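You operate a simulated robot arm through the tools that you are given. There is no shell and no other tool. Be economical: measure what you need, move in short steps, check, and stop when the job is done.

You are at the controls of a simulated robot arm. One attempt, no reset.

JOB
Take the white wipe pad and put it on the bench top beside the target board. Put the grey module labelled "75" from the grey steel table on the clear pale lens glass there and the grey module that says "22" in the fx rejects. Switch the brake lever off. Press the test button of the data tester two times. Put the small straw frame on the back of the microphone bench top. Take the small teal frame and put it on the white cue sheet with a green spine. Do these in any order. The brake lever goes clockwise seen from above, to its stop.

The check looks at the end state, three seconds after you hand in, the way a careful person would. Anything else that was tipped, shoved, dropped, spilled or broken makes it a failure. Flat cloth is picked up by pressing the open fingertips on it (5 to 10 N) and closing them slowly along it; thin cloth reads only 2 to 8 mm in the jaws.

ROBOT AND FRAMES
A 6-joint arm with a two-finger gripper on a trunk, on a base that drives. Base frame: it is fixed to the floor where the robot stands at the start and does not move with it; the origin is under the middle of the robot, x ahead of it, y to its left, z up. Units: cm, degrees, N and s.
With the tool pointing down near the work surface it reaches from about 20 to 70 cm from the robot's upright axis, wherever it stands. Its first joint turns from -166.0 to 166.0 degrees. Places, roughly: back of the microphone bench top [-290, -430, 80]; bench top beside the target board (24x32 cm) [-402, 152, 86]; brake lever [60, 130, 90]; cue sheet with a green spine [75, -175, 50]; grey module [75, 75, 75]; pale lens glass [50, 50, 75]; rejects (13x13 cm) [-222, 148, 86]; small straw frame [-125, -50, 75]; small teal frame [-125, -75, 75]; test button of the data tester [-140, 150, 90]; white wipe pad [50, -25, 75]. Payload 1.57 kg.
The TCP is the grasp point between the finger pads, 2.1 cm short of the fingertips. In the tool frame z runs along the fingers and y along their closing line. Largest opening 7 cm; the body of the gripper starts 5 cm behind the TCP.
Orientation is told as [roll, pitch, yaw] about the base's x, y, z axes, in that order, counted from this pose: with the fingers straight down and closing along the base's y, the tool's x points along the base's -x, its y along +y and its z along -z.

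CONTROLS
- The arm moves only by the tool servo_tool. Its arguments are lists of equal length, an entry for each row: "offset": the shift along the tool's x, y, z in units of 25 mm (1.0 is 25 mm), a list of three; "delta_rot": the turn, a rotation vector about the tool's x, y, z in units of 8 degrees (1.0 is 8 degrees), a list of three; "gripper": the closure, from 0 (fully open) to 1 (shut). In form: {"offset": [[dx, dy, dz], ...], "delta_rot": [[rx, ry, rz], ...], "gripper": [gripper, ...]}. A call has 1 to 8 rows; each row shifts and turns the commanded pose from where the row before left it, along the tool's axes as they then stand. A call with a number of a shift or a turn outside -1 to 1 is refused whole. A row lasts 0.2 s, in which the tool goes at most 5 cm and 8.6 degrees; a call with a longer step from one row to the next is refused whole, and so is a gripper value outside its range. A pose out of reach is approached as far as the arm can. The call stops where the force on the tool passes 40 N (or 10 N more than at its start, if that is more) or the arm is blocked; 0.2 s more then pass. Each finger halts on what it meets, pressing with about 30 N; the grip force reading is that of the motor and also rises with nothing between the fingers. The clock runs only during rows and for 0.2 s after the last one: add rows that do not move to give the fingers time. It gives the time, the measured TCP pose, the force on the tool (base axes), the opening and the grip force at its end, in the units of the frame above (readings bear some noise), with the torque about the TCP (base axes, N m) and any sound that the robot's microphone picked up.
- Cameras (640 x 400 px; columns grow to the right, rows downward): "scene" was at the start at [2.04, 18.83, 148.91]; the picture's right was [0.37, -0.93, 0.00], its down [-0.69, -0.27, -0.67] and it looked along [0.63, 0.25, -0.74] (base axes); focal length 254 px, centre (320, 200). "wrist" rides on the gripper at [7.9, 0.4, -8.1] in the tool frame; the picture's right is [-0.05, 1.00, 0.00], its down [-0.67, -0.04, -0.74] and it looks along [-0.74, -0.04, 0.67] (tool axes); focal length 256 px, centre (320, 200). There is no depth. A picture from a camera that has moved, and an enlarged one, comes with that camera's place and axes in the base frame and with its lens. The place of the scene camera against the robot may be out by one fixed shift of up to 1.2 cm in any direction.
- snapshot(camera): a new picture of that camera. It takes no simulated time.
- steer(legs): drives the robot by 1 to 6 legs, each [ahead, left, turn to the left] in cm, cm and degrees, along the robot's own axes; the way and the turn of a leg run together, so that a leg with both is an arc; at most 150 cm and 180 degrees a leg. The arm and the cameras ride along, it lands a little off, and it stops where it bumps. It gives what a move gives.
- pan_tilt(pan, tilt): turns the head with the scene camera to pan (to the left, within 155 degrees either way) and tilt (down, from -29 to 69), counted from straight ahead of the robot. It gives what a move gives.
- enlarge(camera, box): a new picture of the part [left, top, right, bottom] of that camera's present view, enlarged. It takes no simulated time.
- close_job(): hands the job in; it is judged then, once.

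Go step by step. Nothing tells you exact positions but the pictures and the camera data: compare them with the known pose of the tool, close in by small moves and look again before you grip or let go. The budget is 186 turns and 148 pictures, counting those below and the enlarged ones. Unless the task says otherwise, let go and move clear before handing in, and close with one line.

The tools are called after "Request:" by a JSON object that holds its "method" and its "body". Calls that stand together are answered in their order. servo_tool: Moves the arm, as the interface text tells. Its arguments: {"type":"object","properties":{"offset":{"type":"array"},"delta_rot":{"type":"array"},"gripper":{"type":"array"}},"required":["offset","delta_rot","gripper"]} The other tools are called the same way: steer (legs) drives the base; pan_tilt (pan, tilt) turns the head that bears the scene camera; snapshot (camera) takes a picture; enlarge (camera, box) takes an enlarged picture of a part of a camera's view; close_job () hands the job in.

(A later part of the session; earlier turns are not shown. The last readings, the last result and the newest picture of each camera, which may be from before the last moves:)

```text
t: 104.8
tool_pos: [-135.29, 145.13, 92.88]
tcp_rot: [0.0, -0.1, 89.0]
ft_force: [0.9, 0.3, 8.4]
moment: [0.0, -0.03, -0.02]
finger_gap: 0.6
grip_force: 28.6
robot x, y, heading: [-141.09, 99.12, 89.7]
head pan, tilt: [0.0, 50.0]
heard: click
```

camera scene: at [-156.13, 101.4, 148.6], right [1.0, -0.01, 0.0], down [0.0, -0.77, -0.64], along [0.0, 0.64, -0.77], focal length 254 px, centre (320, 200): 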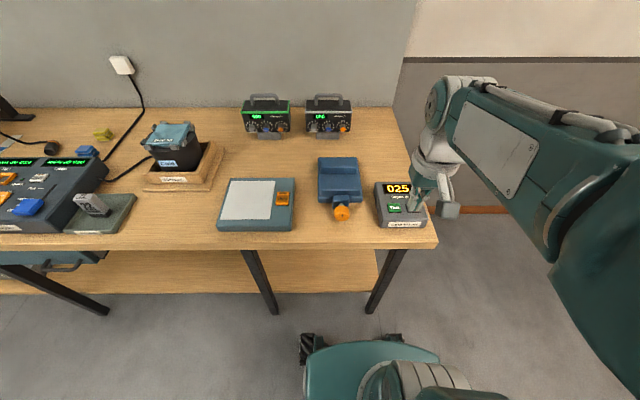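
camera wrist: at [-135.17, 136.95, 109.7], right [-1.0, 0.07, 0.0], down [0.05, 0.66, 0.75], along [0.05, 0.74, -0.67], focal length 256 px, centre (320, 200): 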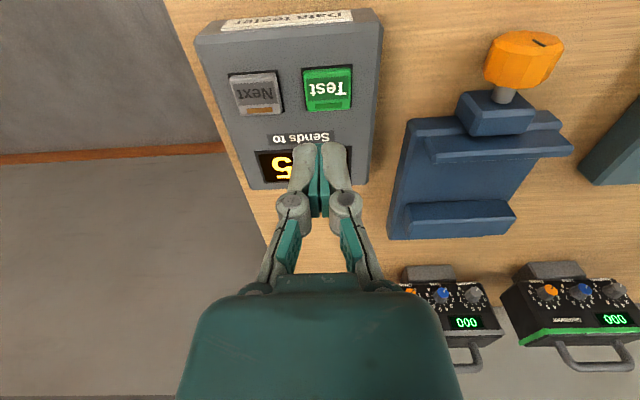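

Two clicks heard. Lift away, then drive to the colour bench for the frames.

Request:
{"method": "servo_tool", "body": {"offset": [[0, 0, -1], [0, 0, -1], [0, 0, -1], [0, 0, -1], [1, 0, -1], [1, 0, -1], [1, 0, -1], [1, 0, 0]], "delta_rot": [[0, 0, 0], [0, 0, 0], [0, 0, 0], [0, 0, 0], [0, 0, 0], [0, 0, 0], [0, 0, 0], [0, 0, 0]], "gripper": [1, 1, 1, 1, 1, 0.5, 0, 0]}}

Request:
{"method": "enlarge", "body": {"camera": "scene", "box": [0, 140, 160, 240]}}

Request:
{"method": "steer", "body": {"legs": [[-60, -70, 0], [-100, 0, 0], [0, 0, 90]]}}

Request:
{"method": "pan_tilt", "body": {"pan": 0, "tilt": 45}}

Request:
{"method": "snapshot", "body": {"camera": "scene"}}

Request:
{"method": "snapshot", "body": {"camera": "wrist"}}

```text
t: 106.6
tool_pos: [-135.43, 134.92, 110.15]
tcp_rot: [0.0, 0.0, 89.0]
ft_force: [0.1, 0.1, 0.2]
moment: [-0.01, 0.0, 0.0]
finger_gap: 7.03
grip_force: 0.1
robot x, y, heading: [-140.95, 99.42, 89.6]
head pan, tilt: [0.0, 50.0]
```

```text
4.00 times, centred on (80, 190) of scene
camera zoom: at [-156.05, 101.42, 148.61], right [1.0, -0.01, 0.0], down [0.0, -0.77, -0.64], along [0.0, 0.64, -0.77], focal length 1016 px, centre (1280, 240)
```

zoom: 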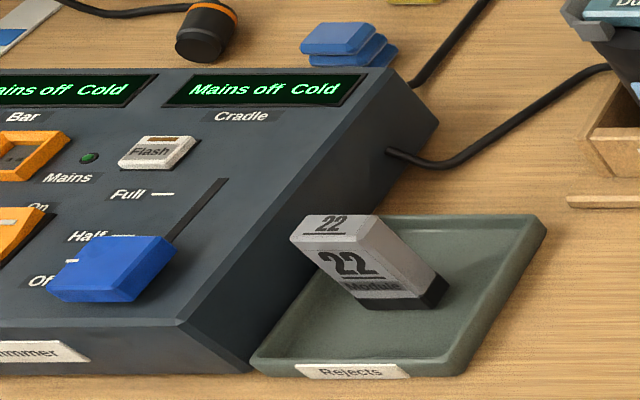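

```text
t: 120.0
tool_pos: [-104.34, -55.17, 110.21]
tcp_rot: [0.0, 0.0, 179.4]
ft_force: [-0.9, -0.3, 0.3]
moment: [0.0, -0.04, 0.02]
finger_gap: 6.99
grip_force: 0.1
robot x, y, heading: [-68.19, -60.95, 180.1]
head pan, tilt: [0.0, 50.0]
```

```text
t: 120.7
tool_pos: [-104.19, -55.28, 110.09]
tcp_rot: [0.0, 0.0, 179.4]
ft_force: [0.2, 0.4, 0.2]
moment: [-0.01, 0.03, 0.02]
finger_gap: 7.02
grip_force: 0.0
robot x, y, heading: [-68.98, -60.57, 180.1]
head pan, tilt: [0.0, 45.0]
```

```text
78 pictures are left
camera scene: at [-70.22, -75.73, 149.3], right [0.0, 1.0, 0.0], down [0.71, 0.0, -0.71], along [-0.71, 0.0, -0.71], focal length 254 px, centre (320, 200)
```

scene: 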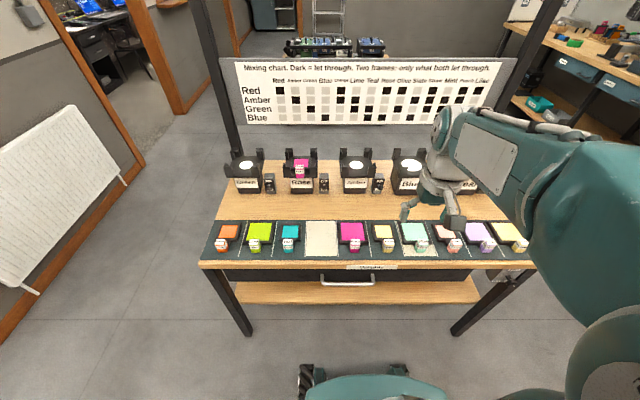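

```text
77 pictures are left
camera wrist: at [-96.34, -55.67, 118.12], right [-0.06, -1.0, 0.0], down [-0.67, 0.04, 0.75], along [-0.74, 0.05, -0.67], focal length 256 px, centre (320, 200)
```

wrist: 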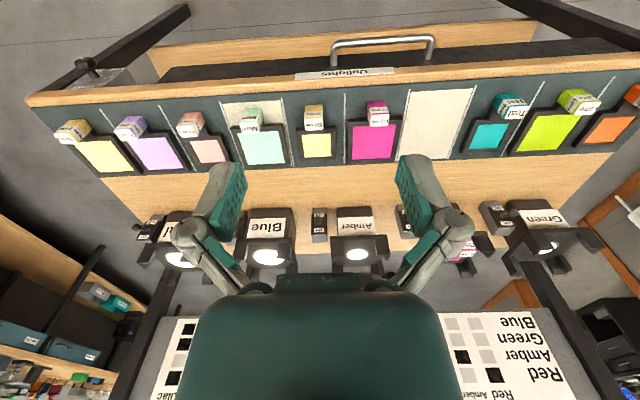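

Colour gel frames lie in a row. Zoom to read labels.

Request:
{"method": "enlarge", "body": {"camera": "scene", "box": [200, 200, 370, 270]}}

Request:
{"method": "enlarge", "body": {"camera": "scene", "box": [330, 200, 540, 285]}}

Request:
{"method": "enlarge", "body": {"camera": "wrist", "box": [400, 70, 640, 170]}}

Request:
{"method": "enlarge", "body": {"camera": "wrist", "box": [200, 70, 440, 190]}}

```text
3.76 times, centred on (285, 235) of scene
camera zoom: at [-70.22, -75.73, 149.3], right [0.0, 1.0, 0.0], down [0.71, 0.0, -0.71], along [-0.71, 0.0, -0.71], focal length 956 px, centre (452, 68)
```

zoom: 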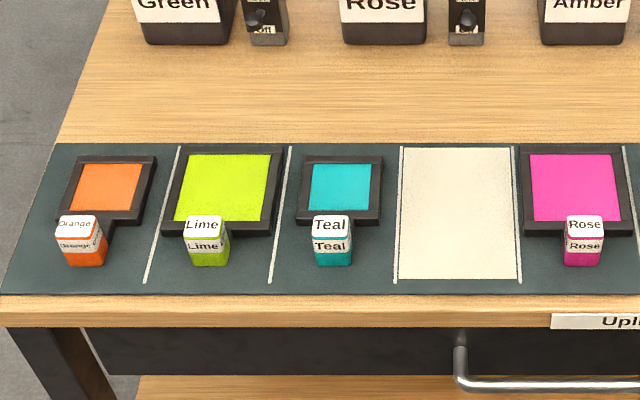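

```text
3.05 times, centred on (435, 242) of scene
camera zoom: at [-70.22, -75.73, 149.3], right [0.0, 1.0, 0.0], down [0.71, 0.0, -0.71], along [-0.71, 0.0, -0.71], focal length 774 px, centre (-30, 70)
```

zoom: 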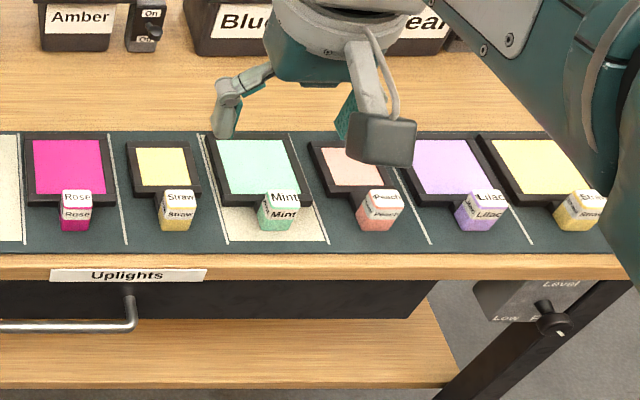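

```text
2.67 times, centred on (520, 120) of wrist
camera zoom: at [-96.34, -55.67, 118.12], right [-0.06, -1.0, 0.0], down [-0.67, 0.04, 0.75], along [-0.74, 0.05, -0.67], focal length 683 px, centre (-213, 413)
```

zoom: 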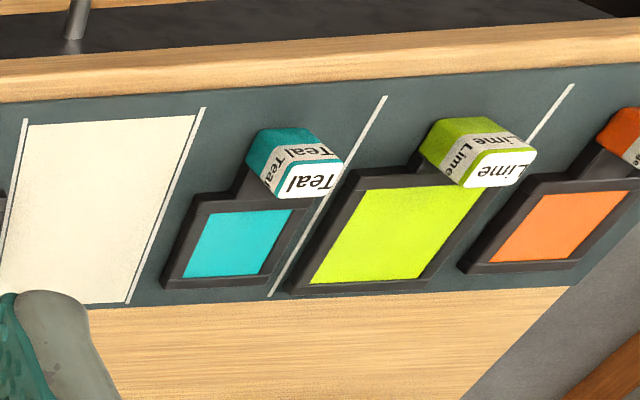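

```text
2.67 times, centred on (320, 130) of wrist
camera zoom: at [-96.34, -55.67, 118.12], right [-0.06, -1.0, 0.0], down [-0.67, 0.04, 0.75], along [-0.74, 0.05, -0.67], focal length 683 px, centre (320, 387)
```

zoom: 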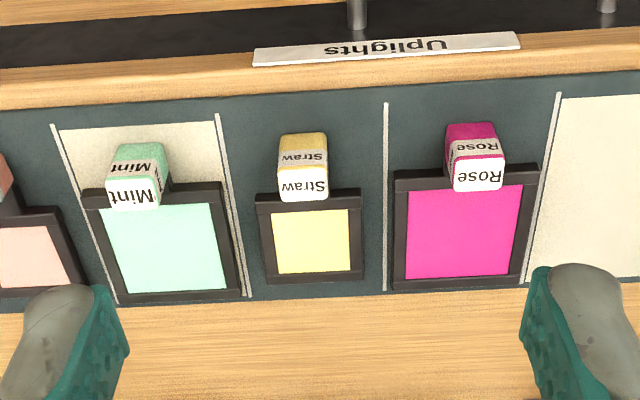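

Teal handle block is at ≈(-119.5,-86.2), top z≈80; straw at ≈(-119.4,-53). I take teal first (to the cue sheet). Move above it.

Request:
{"method": "servo_tool", "body": {"offset": [[0, 1, 0], [0, 1, 0], [0, 1, 0], [0, 1, 0], [0, 1, 0], [0, 1, 0], [0, 1, 0], [0, 1, 0]], "delta_rot": [[0, 0, 0], [0, 0, 0], [0, 0, 0], [0, 0, 0], [0, 0, 0], [0, 0, 0], [0, 0, 0], [0, 0, 0]], "gripper": [0, 0, 0, 0, 0, 0, 0, 0]}}

Request:
{"method": "servo_tool", "body": {"offset": [[-0.8, 1, 0.7], [-0.8, 1, 0.8], [-0.8, 1, 0.8], [-0.8, 1, 0.8], [-0.8, 0.4, 0.8], [-0.8, 0, 0.8], [-0.7, 0, 0.8]], "delta_rot": [[0, 0, 0], [0, 0, 0], [0, 0, 0], [0, 0, 0], [0, 0, 0], [0, 0, 0], [0, 0, 0]], "gripper": [0, 0, 0, 0, 0, 0, 0]}}

Request:
{"method": "snapshot", "body": {"camera": "wrist"}}

```text
t: 122.5
tool_pos: [-104.47, -75.46, 110.05]
tcp_rot: [0.0, 0.0, 179.4]
ft_force: [0.4, -0.5, -0.5]
moment: [0.01, 0.0, 0.0]
finger_gap: 6.99
grip_force: 0.1
robot x, y, heading: [-68.31, -60.4, 180.0]
head pan, tilt: [0.0, 45.0]
```

```text
t: 124.1
tool_pos: [-118.35, -85.91, 96.38]
tcp_rot: [0.0, -0.1, 179.4]
ft_force: [0.9, -0.7, 0.2]
moment: [0.02, -0.01, 0.0]
finger_gap: 6.99
grip_force: 0.0
robot x, y, heading: [-68.6, -60.88, 180.1]
head pan, tilt: [0.0, 45.0]
```

```text
72 pictures are left
camera wrist: at [-110.33, -86.52, 104.28], right [-0.06, -1.0, 0.0], down [-0.67, 0.04, 0.75], along [-0.74, 0.05, -0.67], focal length 256 px, centre (320, 200)
```

wrist: 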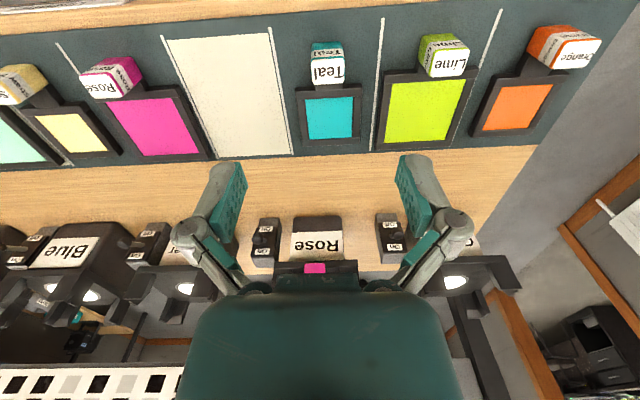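

Block centre (-119.7,-86.5), 3 cm wide, top ~80. Descend to z≈85 and check.

Request:
{"method": "servo_tool", "body": {"offset": [[-0.52, 0.22, 0.5], [0, 0, 1], [0, 0, 1], [0, 0, 1], [0, 0, 1]], "delta_rot": [[0, 0, 0], [0, 0, 0], [0, 0, 0], [0, 0, 0], [0, 0, 0]], "gripper": [0, 0, 0, 0, 0]}}

Request:
{"method": "snapshot", "body": {"camera": "wrist"}}

```text
t: 125.3
tool_pos: [-119.71, -86.52, 85.03]
tcp_rot: [0.0, -0.1, 179.4]
ft_force: [0.4, 0.4, 0.1]
moment: [-0.02, 0.0, 0.02]
finger_gap: 6.99
grip_force: 0.1
robot x, y, heading: [-68.39, -60.69, 180.1]
head pan, tilt: [0.0, 45.0]
```

```text
71 pictures are left
camera wrist: at [-111.8, -87.02, 93.02], right [-0.06, -1.0, 0.0], down [-0.67, 0.04, 0.75], along [-0.74, 0.05, -0.67], focal length 256 px, centre (320, 200)
```

wrist: 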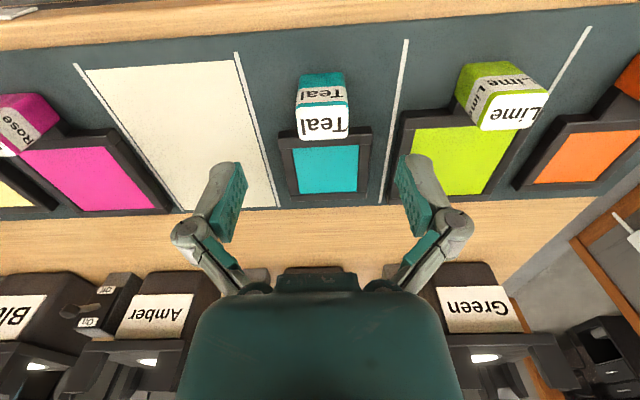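

Refined: block top z≈77.6, centre x≈-121.0. Descend to z≈76 and grip.

Request:
{"method": "servo_tool", "body": {"offset": [[-0.48, 0.07, 0.4], [0, 0, 1], [0, 0, 1], [0, 0, 0.8], [0, 0, 0.35], [0, 0, 0]], "delta_rot": [[0, 0, 0], [0, 0, 0], [0, 0, 0], [0, 0, 0], [0, 0, 0], [0, 0, 0]], "gripper": [0, 0, 0, 0, 0, 0]}}

Request:
{"method": "snapshot", "body": {"camera": "wrist"}}

```text
t: 126.7
tool_pos: [-121.0, -86.8, 76.15]
tcp_rot: [0.0, 0.0, 179.5]
ft_force: [0.5, 0.3, 0.1]
moment: [-0.06, -0.01, -0.02]
finger_gap: 7.01
grip_force: 0.0
robot x, y, heading: [-68.38, -60.67, 179.9]
head pan, tilt: [0.0, 45.0]
```

```text
70 pictures are left
camera wrist: at [-113.05, -87.26, 84.06], right [-0.06, -1.0, 0.0], down [-0.67, 0.04, 0.75], along [-0.74, 0.05, -0.67], focal length 256 px, centre (320, 200)
```

wrist: 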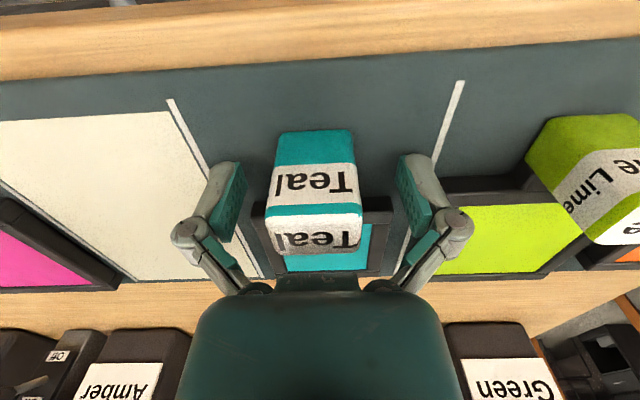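

Block sits between the fingers. Close and lift.

Request:
{"method": "servo_tool", "body": {"offset": [[-0.06, 0, 0], [0, 0, 0], [0, 0, 0], [0, 0, 0]], "delta_rot": [[0, 0, 0], [0, 0, 0], [0, 0, 0], [0, 0, 0]], "gripper": [0.3, 0.6, 1, 1]}}

Request:
{"method": "servo_tool", "body": {"offset": [[0, 0, -0.3], [0, 0, -0.6], [0, 0, -1], [0, 0, -1], [0, 0, -1]], "delta_rot": [[0, 0, 0], [0, 0, 0], [0, 0, 0], [0, 0, 0], [0, 0, 0]], "gripper": [1, 1, 1, 1, 1]}}

Request:
{"method": "snapshot", "body": {"camera": "wrist"}}

Request:
{"method": "pan_tilt", "body": {"pan": 120, "tilt": 35}}

Request:
{"method": "snapshot", "body": {"camera": "scene"}}

```text
t: 127.6
tool_pos: [-121.15, -86.84, 76.52]
tcp_rot: [0.0, -0.3, 179.5]
ft_force: [10.1, 5.6, 14.7]
moment: [0.23, -0.01, -0.09]
finger_gap: 3.17
grip_force: 29.9
robot x, y, heading: [-68.57, -60.44, 180.1]
head pan, tilt: [0.0, 45.0]
stopped in row 4: the force on the tool passed its limit at 41 N (the readings are from after the stop); the commanded pose is now the measured one
```

```text
t: 128.8
tool_pos: [-121.41, -86.76, 85.95]
tcp_rot: [0.1, -0.4, 179.3]
ft_force: [0.3, 0.7, -1.7]
moment: [-0.03, -0.02, -0.01]
finger_gap: 3.17
grip_force: 29.9
robot x, y, heading: [-68.57, -60.59, 180.0]
head pan, tilt: [0.0, 45.0]
```

```text
69 pictures are left
camera wrist: at [-113.42, -87.22, 93.84], right [-0.06, -1.0, 0.0], down [-0.66, 0.04, 0.75], along [-0.75, 0.05, -0.66], focal length 256 px, centre (320, 200)
```

wrist: 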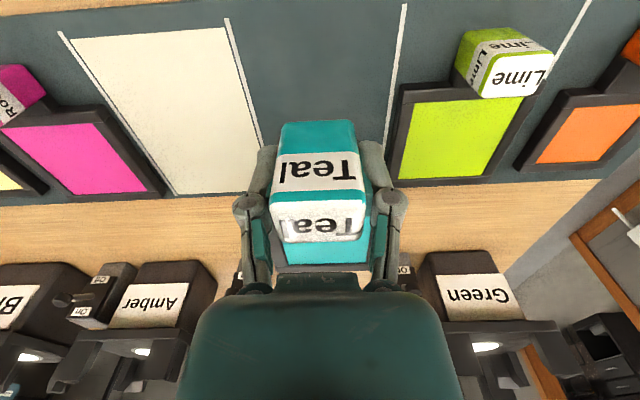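

```text
t: 130.8
tool_pos: [-121.42, -86.82, 85.8]
tcp_rot: [0.1, -0.3, 179.3]
ft_force: [0.4, -0.3, -1.2]
moment: [0.01, -0.04, 0.01]
finger_gap: 3.15
grip_force: 30.4
robot x, y, heading: [-68.87, -60.64, 180.2]
head pan, tilt: [120.0, 35.0]
```

```text
68 pictures are left
camera scene: at [-57.82, -83.54, 150.77], right [-0.87, -0.5, 0.0], down [-0.28, 0.5, -0.82], along [0.41, -0.71, -0.57], focal length 254 px, centre (320, 200)
```

scene: 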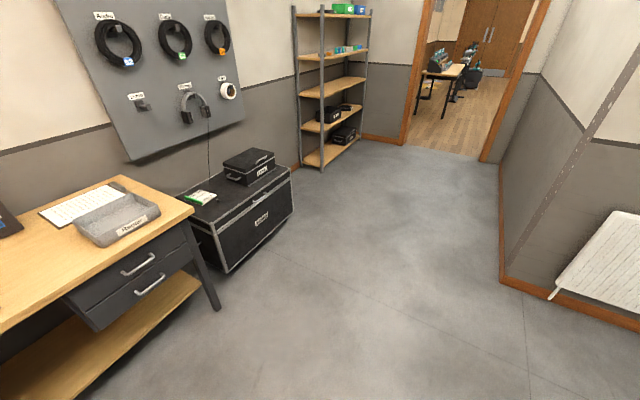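

Teal frame is held. The cue sheet lies on the black trunk (≈(85,-171), z≈50). Zoom to verify, then retract the arm and drive there.

Request:
{"method": "enlarge", "body": {"camera": "scene", "box": [160, 130, 320, 250]}}

Request:
{"method": "servo_tool", "body": {"offset": [[0, 0, -1], [0, 0, -1], [0, 0, -1], [0.8, -1, -1], [0.8, -1, -1], [0.8, -1, -1], [0.8, -1, -1], [0.8, -1, -1]], "delta_rot": [[0, 0, 0], [0, 0, 0], [0, 0, 0], [0, 0, 0], [0, 0, 0], [0, 0, 0], [0, 0, 0], [0, 0, 0]], "gripper": [1, 1, 1, 1, 1, 1, 1, 1]}}

Request:
{"method": "servo_tool", "body": {"offset": [[0.8, -1, 0], [0.8, -1, 0], [0.8, -1, 0], [0, -1, 0]], "delta_rot": [[0, 0, 0], [0, 0, 0], [0, 0, 0], [0, 0, 0]], "gripper": [1, 1, 1, 1]}}

Request:
{"method": "steer", "body": {"legs": [[-60, 0, 0], [0, 112, 0], [0, 0, 180], [27, 0, 0]]}}

Request:
{"method": "pan_tilt", "body": {"pan": 0, "tilt": 50}}

Request:
{"method": "snapshot", "body": {"camera": "scene"}}

Request:
{"method": "snapshot", "body": {"camera": "wrist"}}

```text
3.33 times, centred on (240, 190) of scene
camera zoom: at [-57.82, -83.54, 150.77], right [-0.87, -0.5, 0.0], down [-0.28, 0.5, -0.82], along [0.41, -0.71, -0.57], focal length 847 px, centre (587, 233)
```

zoom: 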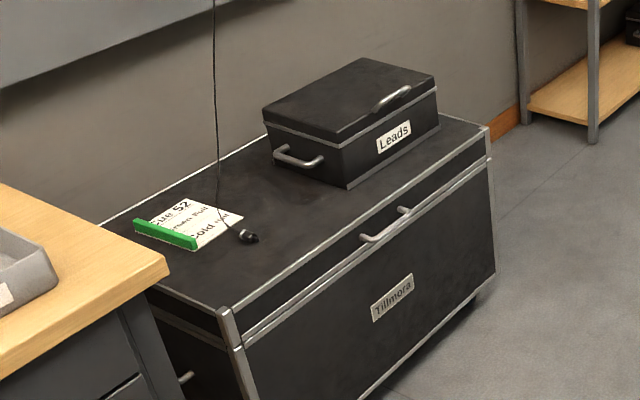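

```text
t: 132.6
tool_pos: [-110.85, -74.09, 106.0]
tcp_rot: [0.1, -0.2, 179.4]
ft_force: [-0.3, -0.5, -0.2]
moment: [0.01, -0.07, 0.03]
finger_gap: 3.17
grip_force: 29.1
robot x, y, heading: [-68.55, -60.68, 180.1]
head pan, tilt: [120.0, 35.0]
```

```text
t: 133.6
tool_pos: [-104.86, -64.29, 105.8]
tcp_rot: [0.1, -0.4, 179.4]
ft_force: [0.7, 0.6, -1.6]
moment: [-0.01, -0.05, -0.01]
finger_gap: 3.13
grip_force: 29.9
robot x, y, heading: [-68.49, -60.55, 179.7]
head pan, tilt: [120.0, 35.0]
```

```text
t: 150.9
tool_pos: [50.78, -170.58, 105.98]
tcp_rot: [0.1, -0.3, -4.5]
ft_force: [0.2, 0.3, -0.6]
moment: [0.02, 0.04, 0.03]
finger_gap: 3.15
grip_force: 30.1
robot x, y, heading: [14.44, -172.18, -3.4]
head pan, tilt: [120.0, 35.0]
```

```text
t: 152.9
tool_pos: [50.79, -170.47, 105.82]
tcp_rot: [0.1, -0.3, -4.5]
ft_force: [0.3, 0.9, -0.5]
moment: [-0.01, 0.03, 0.0]
finger_gap: 3.15
grip_force: 29.9
robot x, y, heading: [14.36, -172.01, -4.0]
head pan, tilt: [0.0, 50.0]
```

```text
66 pictures are left
camera scene: at [17.64, -156.45, 148.61], right [-0.07, -1.0, 0.0], down [-0.76, 0.05, -0.64], along [0.64, -0.04, -0.77], focal length 254 px, centre (320, 200)
```

scene: 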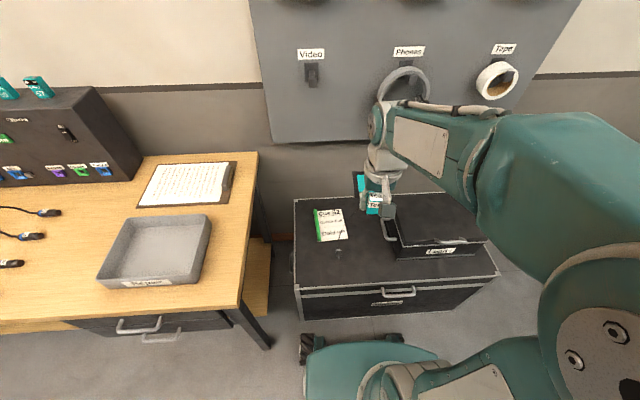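

```text
65 pictures are left
camera wrist: at [42.82, -169.59, 113.81], right [0.13, 0.99, 0.0], down [0.66, -0.09, 0.75], along [0.74, -0.1, -0.66], focal length 256 px, centre (320, 200)
```

wrist: 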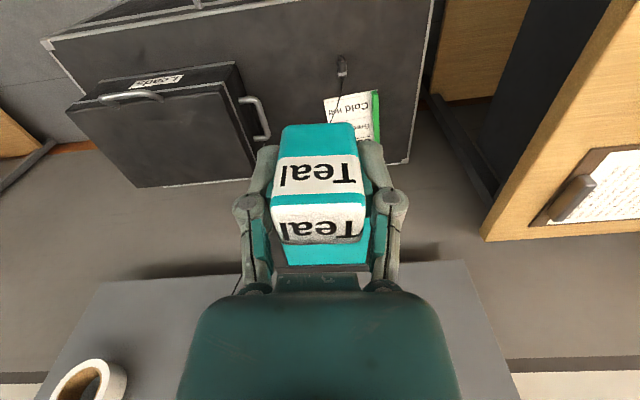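

Zoom on the cue sheet and the hanging headphone cable near it.

Request:
{"method": "enlarge", "body": {"camera": "scene", "box": [280, 150, 440, 270]}}

Request:
{"method": "enlarge", "body": {"camera": "wrist", "box": [280, 30, 440, 150]}}

```text
3.33 times, centred on (360, 210) of scene
camera zoom: at [17.64, -156.45, 148.61], right [-0.07, -1.0, 0.0], down [-0.76, 0.05, -0.64], along [0.64, -0.04, -0.77], focal length 847 px, centre (187, 167)
```

zoom: 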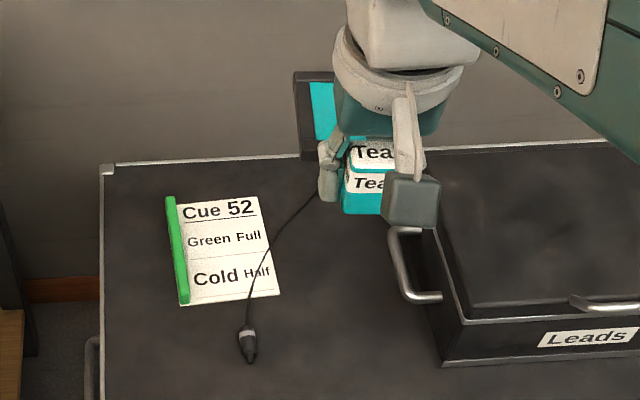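

```text
3.33 times, centred on (360, 90) of wrist
camera zoom: at [42.82, -169.59, 113.81], right [0.13, 0.99, 0.0], down [0.66, -0.09, 0.75], along [0.74, -0.1, -0.66], focal length 853 px, centre (187, 567)
```

zoom: 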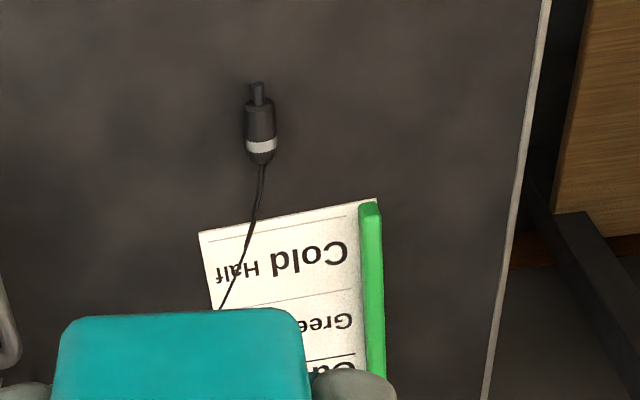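

Sheet spans x≈75–92, y≈-159…-172 on trunk top z≈52; the cable touches only its right-front corner. Move the base 12 cm closer, straightening heading.

Request:
{"method": "steer", "body": {"legs": [[12, 0, 4]]}}

Request:
{"method": "servo_tool", "body": {"offset": [[0, 0, 1], [0, 0, 1], [0, 0, 1], [0, 0, 1], [0, 0, 1], [0, 0, 1], [0, 0, 1], [0, 0, 1]], "delta_rot": [[0, 0, 0], [0, 0, 0], [0, 0, 0], [0, 0, 0], [0, 0, 0], [0, 0, 0], [0, 0, 0], [0, 0, 0]], "gripper": [1, 1, 1, 1, 1, 1, 1, 1]}}

Request:
{"method": "snapshot", "body": {"camera": "wrist"}}

Request:
{"method": "snapshot", "body": {"camera": "scene"}}

```text
t: 154.1
tool_pos: [58.63, -168.45, 106.04]
tcp_rot: [0.1, -0.4, -0.7]
ft_force: [-0.5, 1.7, -0.2]
moment: [-0.08, 0.02, -0.02]
finger_gap: 3.16
grip_force: 29.9
robot x, y, heading: [22.44, -172.84, 0.0]
head pan, tilt: [0.0, 50.0]
```

```text
t: 155.9
tool_pos: [58.28, -168.88, 85.55]
tcp_rot: [0.2, -0.3, -0.8]
ft_force: [-0.3, -0.3, -1.2]
moment: [0.01, 0.07, 0.01]
finger_gap: 3.16
grip_force: 29.8
robot x, y, heading: [21.68, -172.35, -0.0]
head pan, tilt: [0.0, 50.0]
```

```text
62 pictures are left
camera wrist: at [50.28, -168.35, 93.56], right [0.07, 1.0, 0.01], down [0.66, -0.05, 0.75], along [0.75, -0.05, -0.66], focal length 256 px, centre (320, 200)
```

wrist: 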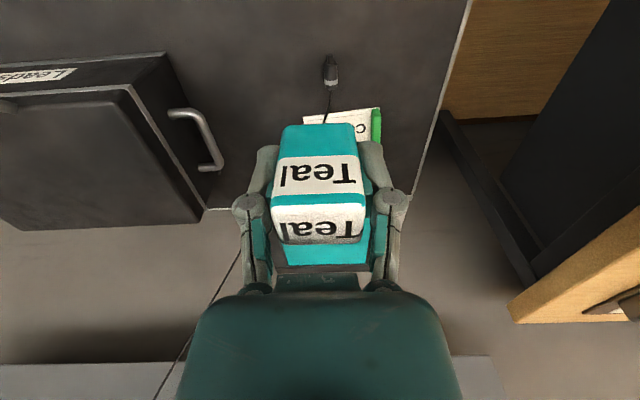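

```text
61 pictures are left
camera scene: at [23.91, -157.0, 148.91], right [0.0, -1.0, 0.0], down [-0.77, 0.0, -0.64], along [0.64, 0.0, -0.77], focal length 254 px, centre (320, 200)
```

scene: 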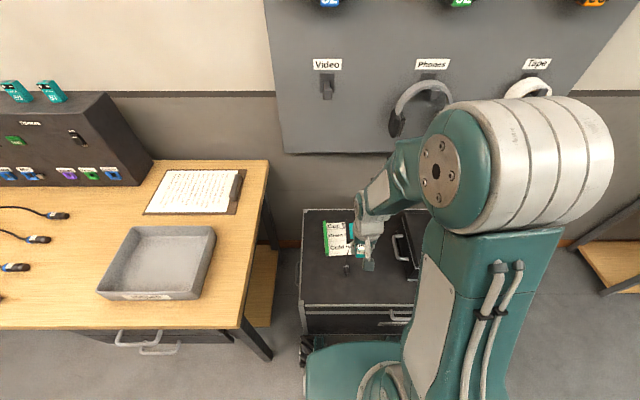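

Base settled at x≈22. Target handle position (79.2,-164.8). Move y first, then ahead, descending to z≈70.

Request:
{"method": "servo_tool", "body": {"offset": [[0, 1, 0.5], [0, 0.6, 0.5], [-1, 0, 0.7], [-1, 0, 0.7], [-1, 0, 0.7], [-1, 0, 0.7], [-1, 0, 0.7], [-1, 0, 0.7]], "delta_rot": [[0, 0, 0], [0, 0, 0], [0, 0, -0.2], [0, 0, 0], [0, 0, 0], [0, 0, 0], [0, 0, 0], [0, 0, 0]], "gripper": [1, 1, 1, 1, 1, 1, 1, 1]}}

Request:
{"method": "snapshot", "body": {"camera": "wrist"}}

Request:
{"method": "enlarge", "body": {"camera": "scene", "box": [280, 190, 440, 310]}}

```text
t: 157.7
tool_pos: [73.32, -164.56, 72.79]
tcp_rot: [0.4, -0.3, 0.8]
ft_force: [0.2, -0.1, -0.1]
moment: [-0.04, 0.03, 0.03]
finger_gap: 3.16
grip_force: 30.5
robot x, y, heading: [21.45, -172.95, -0.0]
head pan, tilt: [0.0, 50.0]
```

```text
60 pictures are left
camera wrist: at [65.19, -164.32, 80.7], right [0.04, 1.0, 0.01], down [0.66, -0.03, 0.75], along [0.75, -0.03, -0.66], focal length 256 px, centre (320, 200)
```

wrist: 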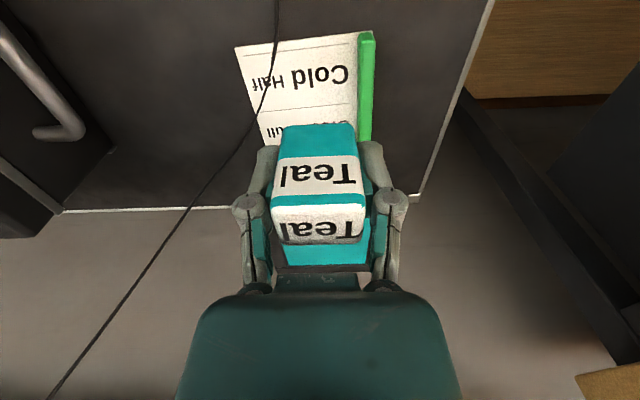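

```text
3.33 times, centred on (360, 250) of scene
camera zoom: at [23.97, -156.99, 148.91], right [0.0, -1.0, 0.0], down [-0.77, 0.0, -0.64], along [0.64, 0.0, -0.77], focal length 847 px, centre (187, 33)
```

zoom: 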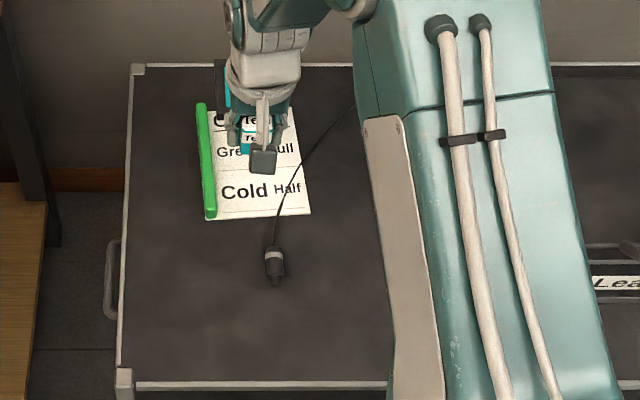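

Aligned; shift to (79.3,-165.2) and descend to about z=60, then check.

Request:
{"method": "servo_tool", "body": {"offset": [[-1, -0.25, 0], [-1, 0, 0.5], [-0.4, 0, 0.9], [0, 0, 0.9], [0, 0, 0.9], [0, 0, 0.9], [0, 0, 0.8]], "delta_rot": [[0, 0, 0], [0, 0, 0], [0, 0, 0], [0, 0, 0], [0, 0, 0], [0, 0, 0], [0, 0, 0]], "gripper": [1, 1, 1, 1, 1, 1, 1]}}

Request:
{"method": "snapshot", "body": {"camera": "wrist"}}

Request:
{"method": "enlarge", "body": {"camera": "scene", "box": [290, 190, 400, 270]}}

```text
t: 159.3
tool_pos: [79.53, -165.16, 60.44]
tcp_rot: [0.3, -0.3, 0.9]
ft_force: [-0.1, 0.8, -1.8]
moment: [0.0, 0.0, -0.04]
finger_gap: 3.14
grip_force: 30.3
robot x, y, heading: [21.79, -172.59, -0.3]
head pan, tilt: [0.0, 50.0]
```

```text
58 pictures are left
camera wrist: at [71.52, -164.91, 68.52], right [0.04, 1.0, 0.01], down [0.66, -0.03, 0.75], along [0.75, -0.03, -0.66], focal length 256 px, centre (320, 200)
```

wrist: 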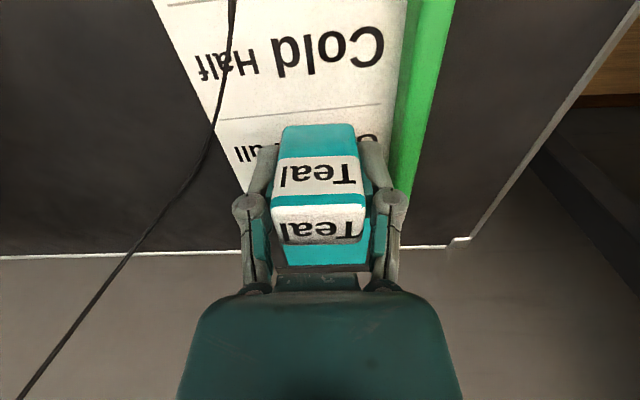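

```text
5.00 times, centred on (345, 230) of scene
camera zoom: at [24.0, -156.99, 148.91], right [0.0, -1.0, 0.0], down [-0.77, 0.0, -0.64], along [0.64, 0.0, -0.77], focal length 1270 px, centre (195, 50)
```

zoom: 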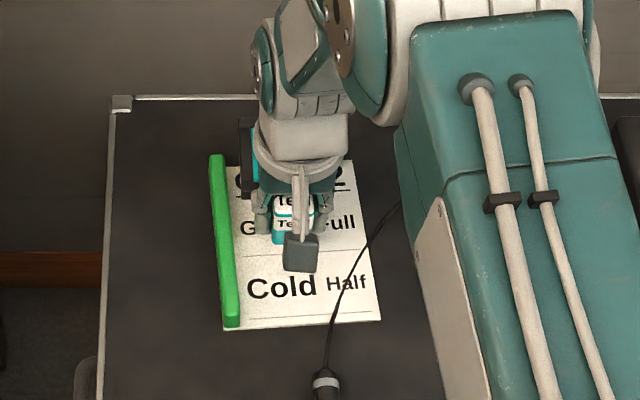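

Good; pull back 1.2 cm for centring and descend gently.

Request:
{"method": "servo_tool", "body": {"offset": [[0.5, -0.1, 0], [0, 0, 0.5], [0, 0, 0.5], [0, 0, 0.3], [0, 0, 0]], "delta_rot": [[0, 0, 0], [0, 0, 0], [0, 0, 0], [0, 0, 0], [0, 0, 0]], "gripper": [1, 1, 1, 1, 1]}}

Request:
{"method": "servo_tool", "body": {"offset": [[0, 0, 0.1], [0, 0, 0.1], [0, 0, 0]], "delta_rot": [[0, 0, 0], [0, 0, 0], [0, 0, 0]], "gripper": [1, 1, 1]}}

Request:
{"method": "enlarge", "body": {"camera": "scene", "box": [290, 190, 400, 270]}}

```text
t: 160.5
tool_pos: [78.29, -165.44, 57.21]
tcp_rot: [0.3, -0.3, 0.9]
ft_force: [-0.7, 0.0, -1.2]
moment: [-0.01, 0.07, -0.02]
finger_gap: 3.16
grip_force: 29.6
robot x, y, heading: [21.54, -172.71, 0.1]
head pan, tilt: [0.0, 50.0]
```

```text
t: 161.3
tool_pos: [78.12, -165.23, 56.64]
tcp_rot: [0.3, -0.3, 0.9]
ft_force: [0.8, -0.3, -0.7]
moment: [-0.01, 0.06, 0.04]
finger_gap: 3.17
grip_force: 29.8
robot x, y, heading: [21.76, -172.47, -0.0]
head pan, tilt: [0.0, 50.0]
```

```text
5.00 times, centred on (345, 230) of scene
camera zoom: at [24.0, -156.99, 148.91], right [0.0, -1.0, 0.0], down [-0.77, 0.0, -0.64], along [0.64, 0.0, -0.77], focal length 1270 px, centre (195, 50)
```

zoom: 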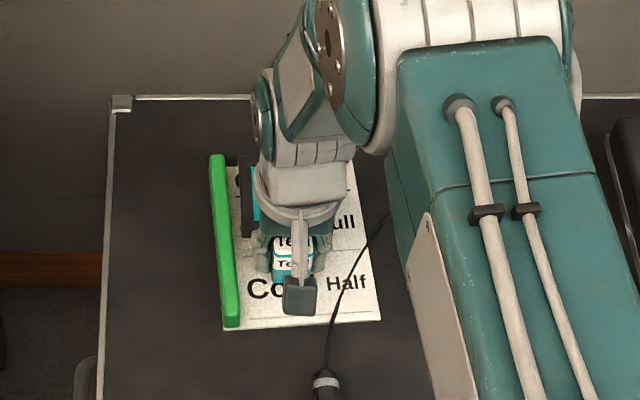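

Still free; lower in small steps until contact.

Request:
{"method": "servo_tool", "body": {"offset": [[0, 0, 0.1], [0, 0, 0.1], [0, 0, 0.1], [0, 0, 0]], "delta_rot": [[0, 0, 0], [0, 0, 0], [0, 0, 0], [0, 0, 0]], "gripper": [1, 1, 1, 1]}}

Request:
{"method": "servo_tool", "body": {"offset": [[0, 0, 0.1], [0, 0, 0.08], [0, 0, 0]], "delta_rot": [[0, 0, 0], [0, 0, 0], [0, 0, 0]], "gripper": [1, 1, 1]}}

```text
t: 162.3
tool_pos: [78.36, -165.3, 56.05]
tcp_rot: [0.3, -0.3, 0.9]
ft_force: [-1.3, -0.2, 7.9]
moment: [-0.24, -0.2, -0.02]
finger_gap: 3.16
grip_force: 30.0
robot x, y, heading: [21.76, -172.58, 0.1]
head pan, tilt: [0.0, 50.0]
```

```text
t: 162.8
tool_pos: [78.5, -165.28, 56.03]
tcp_rot: [0.4, -0.8, 0.9]
ft_force: [5.0, -3.7, 25.3]
moment: [-0.29, 0.13, 0.0]
finger_gap: 3.16
grip_force: 29.8
robot x, y, heading: [21.32, -172.79, -0.4]
head pan, tilt: [0.0, 50.0]
stopped in row 2: the force on the tool passed its limit at 44 N (the readings are from after the stop); the commanded pose is now the measured one
```

Contact. Relieve, open, rise straight up.

Request:
{"method": "servo_tool", "body": {"offset": [[0, 0, -0.05], [0, 0, 0], [0, 0, 0], [0, 0, 0], [0, 0, 0]], "delta_rot": [[0, 0, 0], [0, 0, 0], [0, 0, 0], [0, 0, 0], [0, 0, 0]], "gripper": [1, 0.5, 0.3, 0.1, 0.1]}}

Request:
{"method": "servo_tool", "body": {"offset": [[0, 0, -0.4], [0, 0, -0.8], [0, 0, -1], [0, 0, -1], [0, 0, -1], [0, 0, -1], [0.3, 0, -1], [0.6, 0, -1]], "delta_rot": [[0, 0, 0], [0, 0, 0], [0, 0, 0], [0, 0, 0], [0, 0, 0], [0, 0, 0], [0, 0, 0], [0, 0, 0]], "gripper": [0.1, 0.1, 0.1, 0, 0, 0, 0, 0]}}

Request:
{"method": "enlarge", "body": {"camera": "scene", "box": [290, 190, 400, 270]}}

Request:
{"method": "snapshot", "body": {"camera": "wrist"}}

```text
t: 164.0
tool_pos: [78.08, -165.24, 55.75]
tcp_rot: [0.3, -0.4, 0.8]
ft_force: [0.2, 0.9, 1.1]
moment: [-0.03, 0.02, 0.01]
finger_gap: 6.29
grip_force: 0.1
robot x, y, heading: [21.68, -172.48, -0.1]
head pan, tilt: [0.0, 50.0]
```

```text
t: 165.8
tool_pos: [75.7, -165.43, 74.14]
tcp_rot: [0.3, -0.3, 0.9]
ft_force: [0.3, 0.0, 0.4]
moment: [0.0, 0.04, 0.0]
finger_gap: 6.99
grip_force: 0.1
robot x, y, heading: [21.25, -172.07, -0.1]
head pan, tilt: [0.0, 50.0]
```

```text
5.00 times, centred on (345, 230) of scene
camera zoom: at [23.81, -156.99, 148.81], right [0.0, -1.0, 0.0], down [-0.77, 0.0, -0.64], along [0.64, 0.0, -0.77], focal length 1270 px, centre (195, 50)
```

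zoom: 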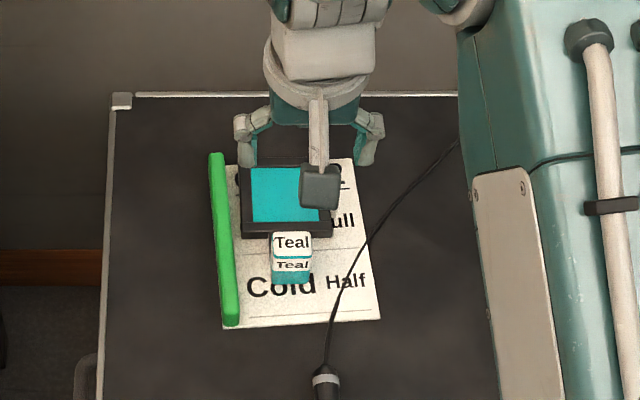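

```text
54 pictures are left
camera wrist: at [67.74, -165.01, 82.07], right [0.04, 1.0, 0.01], down [0.66, -0.03, 0.75], along [0.75, -0.03, -0.66], focal length 256 px, centre (320, 200)
```

wrist: 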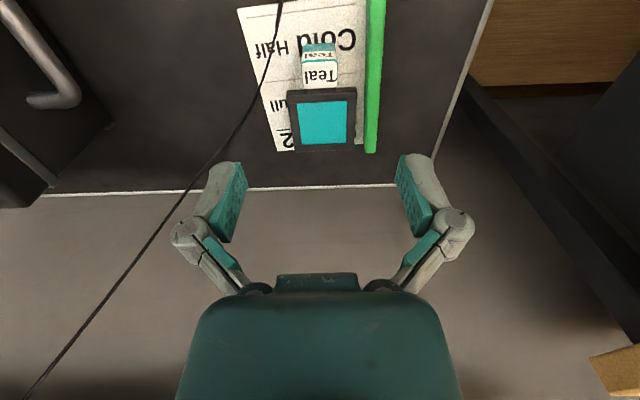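

Teal frame lies on the cue sheet. Raise/retract the arm and drive to the wooden bench for the wipe pad.

Request:
{"method": "servo_tool", "body": {"offset": [[0.8, 0, -1], [0.8, 0, -1], [0.8, 0, -1], [0.8, 0, -1], [0.8, 0, -1], [0.8, 0, -1], [0.8, 0, -1], [0.8, 0, -1]], "delta_rot": [[0, 0, 0], [0, 0, 0], [0, 0, 0], [0, 0, 0], [0, 0, 0], [0, 0, 0], [0, 0, 0], [0, 0, 0]], "gripper": [0, 0, 0, 0, 0, 0, 0, 0]}}

Request:
{"method": "servo_tool", "body": {"offset": [[0, 0, -1], [0, 0, -1], [0, 0, -1], [0, 0, -1], [0, 0, -1], [0, 0, -1], [0, 0, -1]], "delta_rot": [[0, 0, 0], [0, 0, 0], [0, 0, 0], [0, 0, 0], [0, 0, 0], [0, 0, 0], [0, 0, 0]], "gripper": [0, 0, 0, 0, 0, 0, 0]}}

Request:
{"method": "steer", "body": {"legs": [[-22, 0, 0], [0, 138, 0], [8, 0, 0]]}}

Request:
{"method": "pan_tilt", "body": {"pan": 5, "tilt": 50}}

Request:
{"method": "snapshot", "body": {"camera": "scene"}}

Request:
{"method": "snapshot", "body": {"camera": "wrist"}}

```text
t: 167.6
tool_pos: [59.57, -165.64, 93.7]
tcp_rot: [0.4, -0.4, 0.9]
ft_force: [0.6, -0.4, 0.1]
moment: [0.0, 0.03, -0.03]
finger_gap: 6.99
grip_force: 0.1
robot x, y, heading: [21.58, -172.35, -0.2]
head pan, tilt: [0.0, 50.0]
```

```text
t: 169.2
tool_pos: [59.58, -166.0, 111.18]
tcp_rot: [0.2, -0.4, 0.9]
ft_force: [-0.1, 0.2, 0.7]
moment: [0.02, 0.02, 0.0]
finger_gap: 7.01
grip_force: 0.1
robot x, y, heading: [21.81, -172.38, -0.3]
head pan, tilt: [0.0, 50.0]
```

```text
t: 178.0
tool_pos: [45.64, -28.45, 111.04]
tcp_rot: [0.2, -0.4, 1.1]
ft_force: [0.3, 0.2, -0.4]
moment: [-0.03, 0.04, -0.01]
finger_gap: 6.99
grip_force: 0.3
robot x, y, heading: [7.38, -34.86, 0.3]
head pan, tilt: [0.0, 50.0]
```

```text
t: 178.7
tool_pos: [45.67, -28.36, 110.96]
tcp_rot: [0.3, -0.3, 1.0]
ft_force: [0.1, -0.3, 0.1]
moment: [0.02, -0.03, 0.02]
finger_gap: 6.99
grip_force: 0.0
robot x, y, heading: [7.29, -34.98, 0.1]
head pan, tilt: [5.0, 50.0]
```

```text
53 pictures are left
camera scene: at [9.8, -18.82, 148.6], right [0.09, -1.0, 0.0], down [-0.76, -0.07, -0.64], along [0.64, 0.06, -0.77], focal length 254 px, centre (320, 200)
```

scene: 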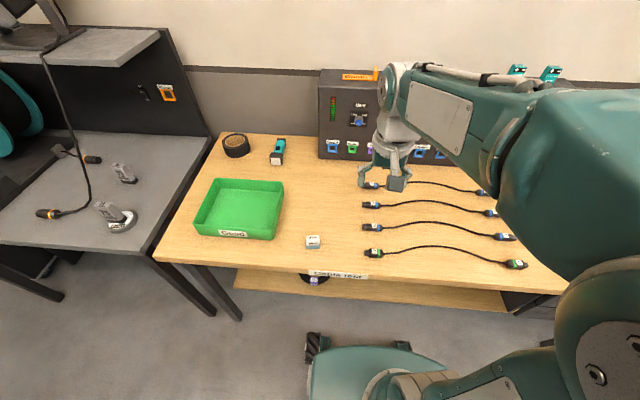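

```text
52 pictures are left
camera wrist: at [37.7, -28.14, 118.98], right [0.03, 1.0, 0.0], down [0.66, -0.03, 0.75], along [0.75, -0.02, -0.66], focal length 256 px, centre (320, 200)
```

wrist: 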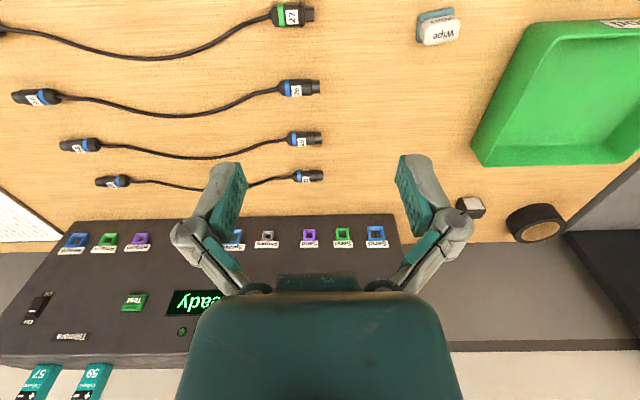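

The "Wipe" pad is a small block near (51,-12). Moving above it.

Request:
{"method": "servo_tool", "body": {"offset": [[0, 0.8, 0.5], [0, 0.8, 0.7], [0, 0.8, 0.7], [0, 0.8, 0.7], [0, 0.8, 0.7], [0, 0.8, 0.7], [0, 0.8, 0.7], [0, 0.7, 0.7]], "delta_rot": [[0, 0, 0], [0, 0, 0], [0, 0, 0], [0, 0, 0], [0, 0, 0], [0, 0, 0], [0, 0, 0], [0, 0, 0]], "gripper": [0, 0, 0, 0, 0, 0, 0, 0]}}

Request:
{"method": "snapshot", "body": {"camera": "wrist"}}

Request:
{"method": "enlarge", "body": {"camera": "scene", "box": [260, 180, 380, 270]}}

```text
t: 180.5
tool_pos: [45.67, -12.52, 97.59]
tcp_rot: [0.2, -0.2, 1.0]
ft_force: [0.5, 0.9, -0.6]
moment: [0.0, 0.0, -0.01]
finger_gap: 6.97
grip_force: 0.1
robot x, y, heading: [7.5, -35.39, 0.1]
head pan, tilt: [5.0, 50.0]
```

```text
51 pictures are left
camera wrist: at [37.61, -12.26, 105.46], right [0.04, 1.0, 0.0], down [0.66, -0.03, 0.75], along [0.75, -0.02, -0.66], focal length 256 px, centre (320, 200)
```

wrist: 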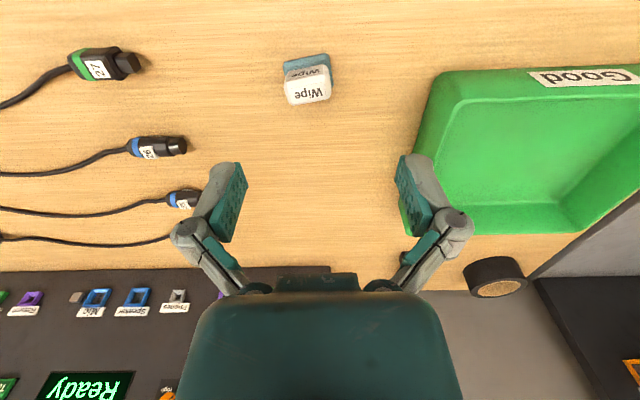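

```text
4.44 times, centred on (320, 225) of scene
camera zoom: at [9.83, -18.67, 148.59], right [0.09, -1.0, 0.0], down [-0.76, -0.07, -0.64], along [0.64, 0.06, -0.77], focal length 1129 px, centre (320, 89)
```

zoom: 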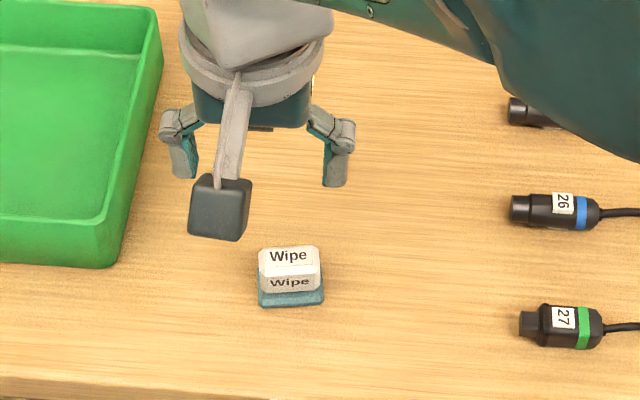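

The pad is a block ~5 cm wide, yawed about +10°. Align, rotate, and go lower.

Request:
{"method": "servo_tool", "body": {"offset": [[-0.9, -0.25, 0.6], [-0.8, -0.25, 0.8], [0, 0, 0.8], [0, 0, 0.8]], "delta_rot": [[0, 0, 0], [0, 0, 0], [0, 0, -0.55], [0, 0, -0.55]], "gripper": [0, 0, 0, 0]}}

Request:
{"method": "snapshot", "body": {"camera": "wrist"}}

```text
t: 181.5
tool_pos: [50.02, -13.69, 90.24]
tcp_rot: [0.1, -0.3, 9.8]
ft_force: [0.3, 0.0, -0.2]
moment: [0.02, 0.01, -0.02]
finger_gap: 7.01
grip_force: 0.0
robot x, y, heading: [7.77, -35.28, 0.1]
head pan, tilt: [5.0, 50.0]
```

```text
49 pictures are left
camera wrist: at [42.04, -14.68, 98.02], right [-0.12, 0.99, 0.0], down [0.66, 0.08, 0.75], along [0.74, 0.09, -0.66], focal length 256 px, centre (320, 200)
```

wrist: 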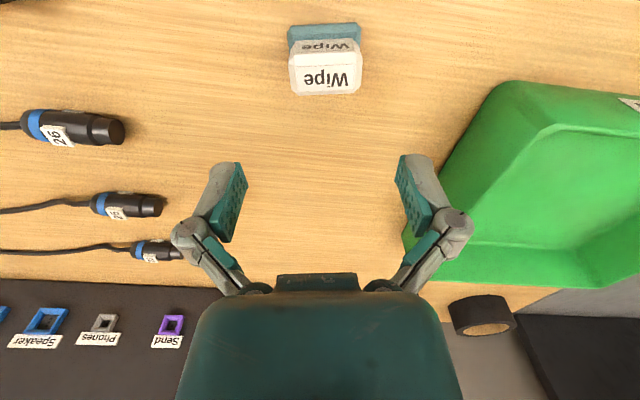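

Yaw matches. Pad centre ≈(48.6,-13.4), top z≈81.7, bench ≈79. Shift and descend to z≈85, check.

Request:
{"method": "servo_tool", "body": {"offset": [[0.5, 0.14, 0.5], [0, 0, 0.8], [0, 0, 0.8]], "delta_rot": [[0, 0, 0], [0, 0, 0], [0, 0, 0]], "gripper": [0, 0, 0]}}

Request:
{"method": "snapshot", "body": {"camera": "wrist"}}

```text
t: 182.3
tool_pos: [48.79, -13.59, 84.8]
tcp_rot: [0.1, -0.3, 9.9]
ft_force: [-0.5, 0.8, 0.0]
moment: [0.01, 0.02, -0.01]
finger_gap: 6.96
grip_force: 0.1
robot x, y, heading: [7.61, -35.13, -0.0]
head pan, tilt: [5.0, 50.0]
```

```text
48 pictures are left
camera wrist: at [40.7, -14.49, 92.84], right [-0.12, 0.99, 0.0], down [0.66, 0.08, 0.75], along [0.74, 0.09, -0.66], focal length 256 px, centre (320, 200)
```

wrist: 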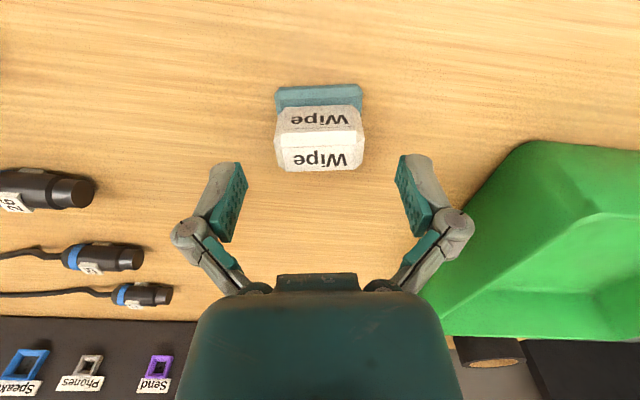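

Refining: pad nearer than thought (centre x≈47.5) and higher. Shift back 1.2 cm and look.

Request:
{"method": "servo_tool", "body": {"offset": [[0.48, 0, 0], [0, 0, 0.3], [0, 0, 0]], "delta_rot": [[0, 0, 0], [0, 0, 0], [0, 0, 0]], "gripper": [0, 0, 0]}}

Request:
{"method": "snapshot", "body": {"camera": "wrist"}}

Request:
{"method": "enlarge", "body": {"camera": "scene", "box": [280, 190, 360, 250]}}

```text
t: 183.1
tool_pos: [47.43, -13.8, 83.97]
tcp_rot: [0.1, -0.3, 10.1]
ft_force: [0.1, -1.1, -0.5]
moment: [0.05, -0.01, -0.01]
finger_gap: 7.02
grip_force: 0.1
robot x, y, heading: [7.58, -35.12, 0.4]
head pan, tilt: [5.0, 50.0]
```

```text
47 pictures are left
camera wrist: at [39.49, -14.64, 91.98], right [-0.12, 0.99, 0.0], down [0.66, 0.08, 0.75], along [0.74, 0.09, -0.66], focal length 256 px, centre (320, 200)
```

wrist: 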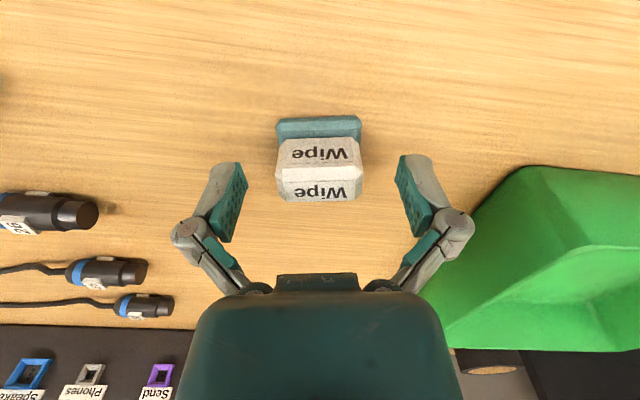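

```text
6.67 times, centred on (320, 220) of scene
camera zoom: at [9.86, -18.73, 148.59], right [0.09, -1.0, 0.0], down [-0.76, -0.07, -0.64], along [0.64, 0.06, -0.77], focal length 1693 px, centre (320, 67)
```

zoom: 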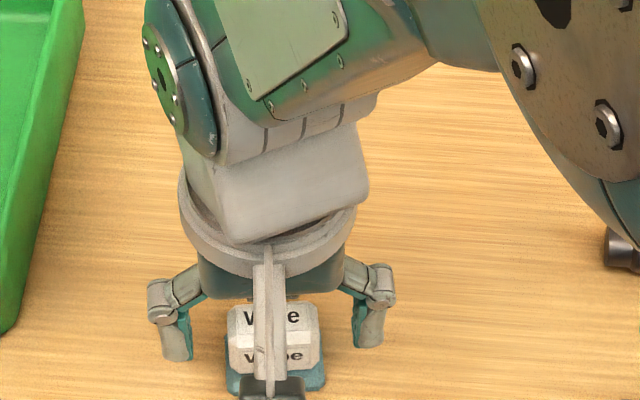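

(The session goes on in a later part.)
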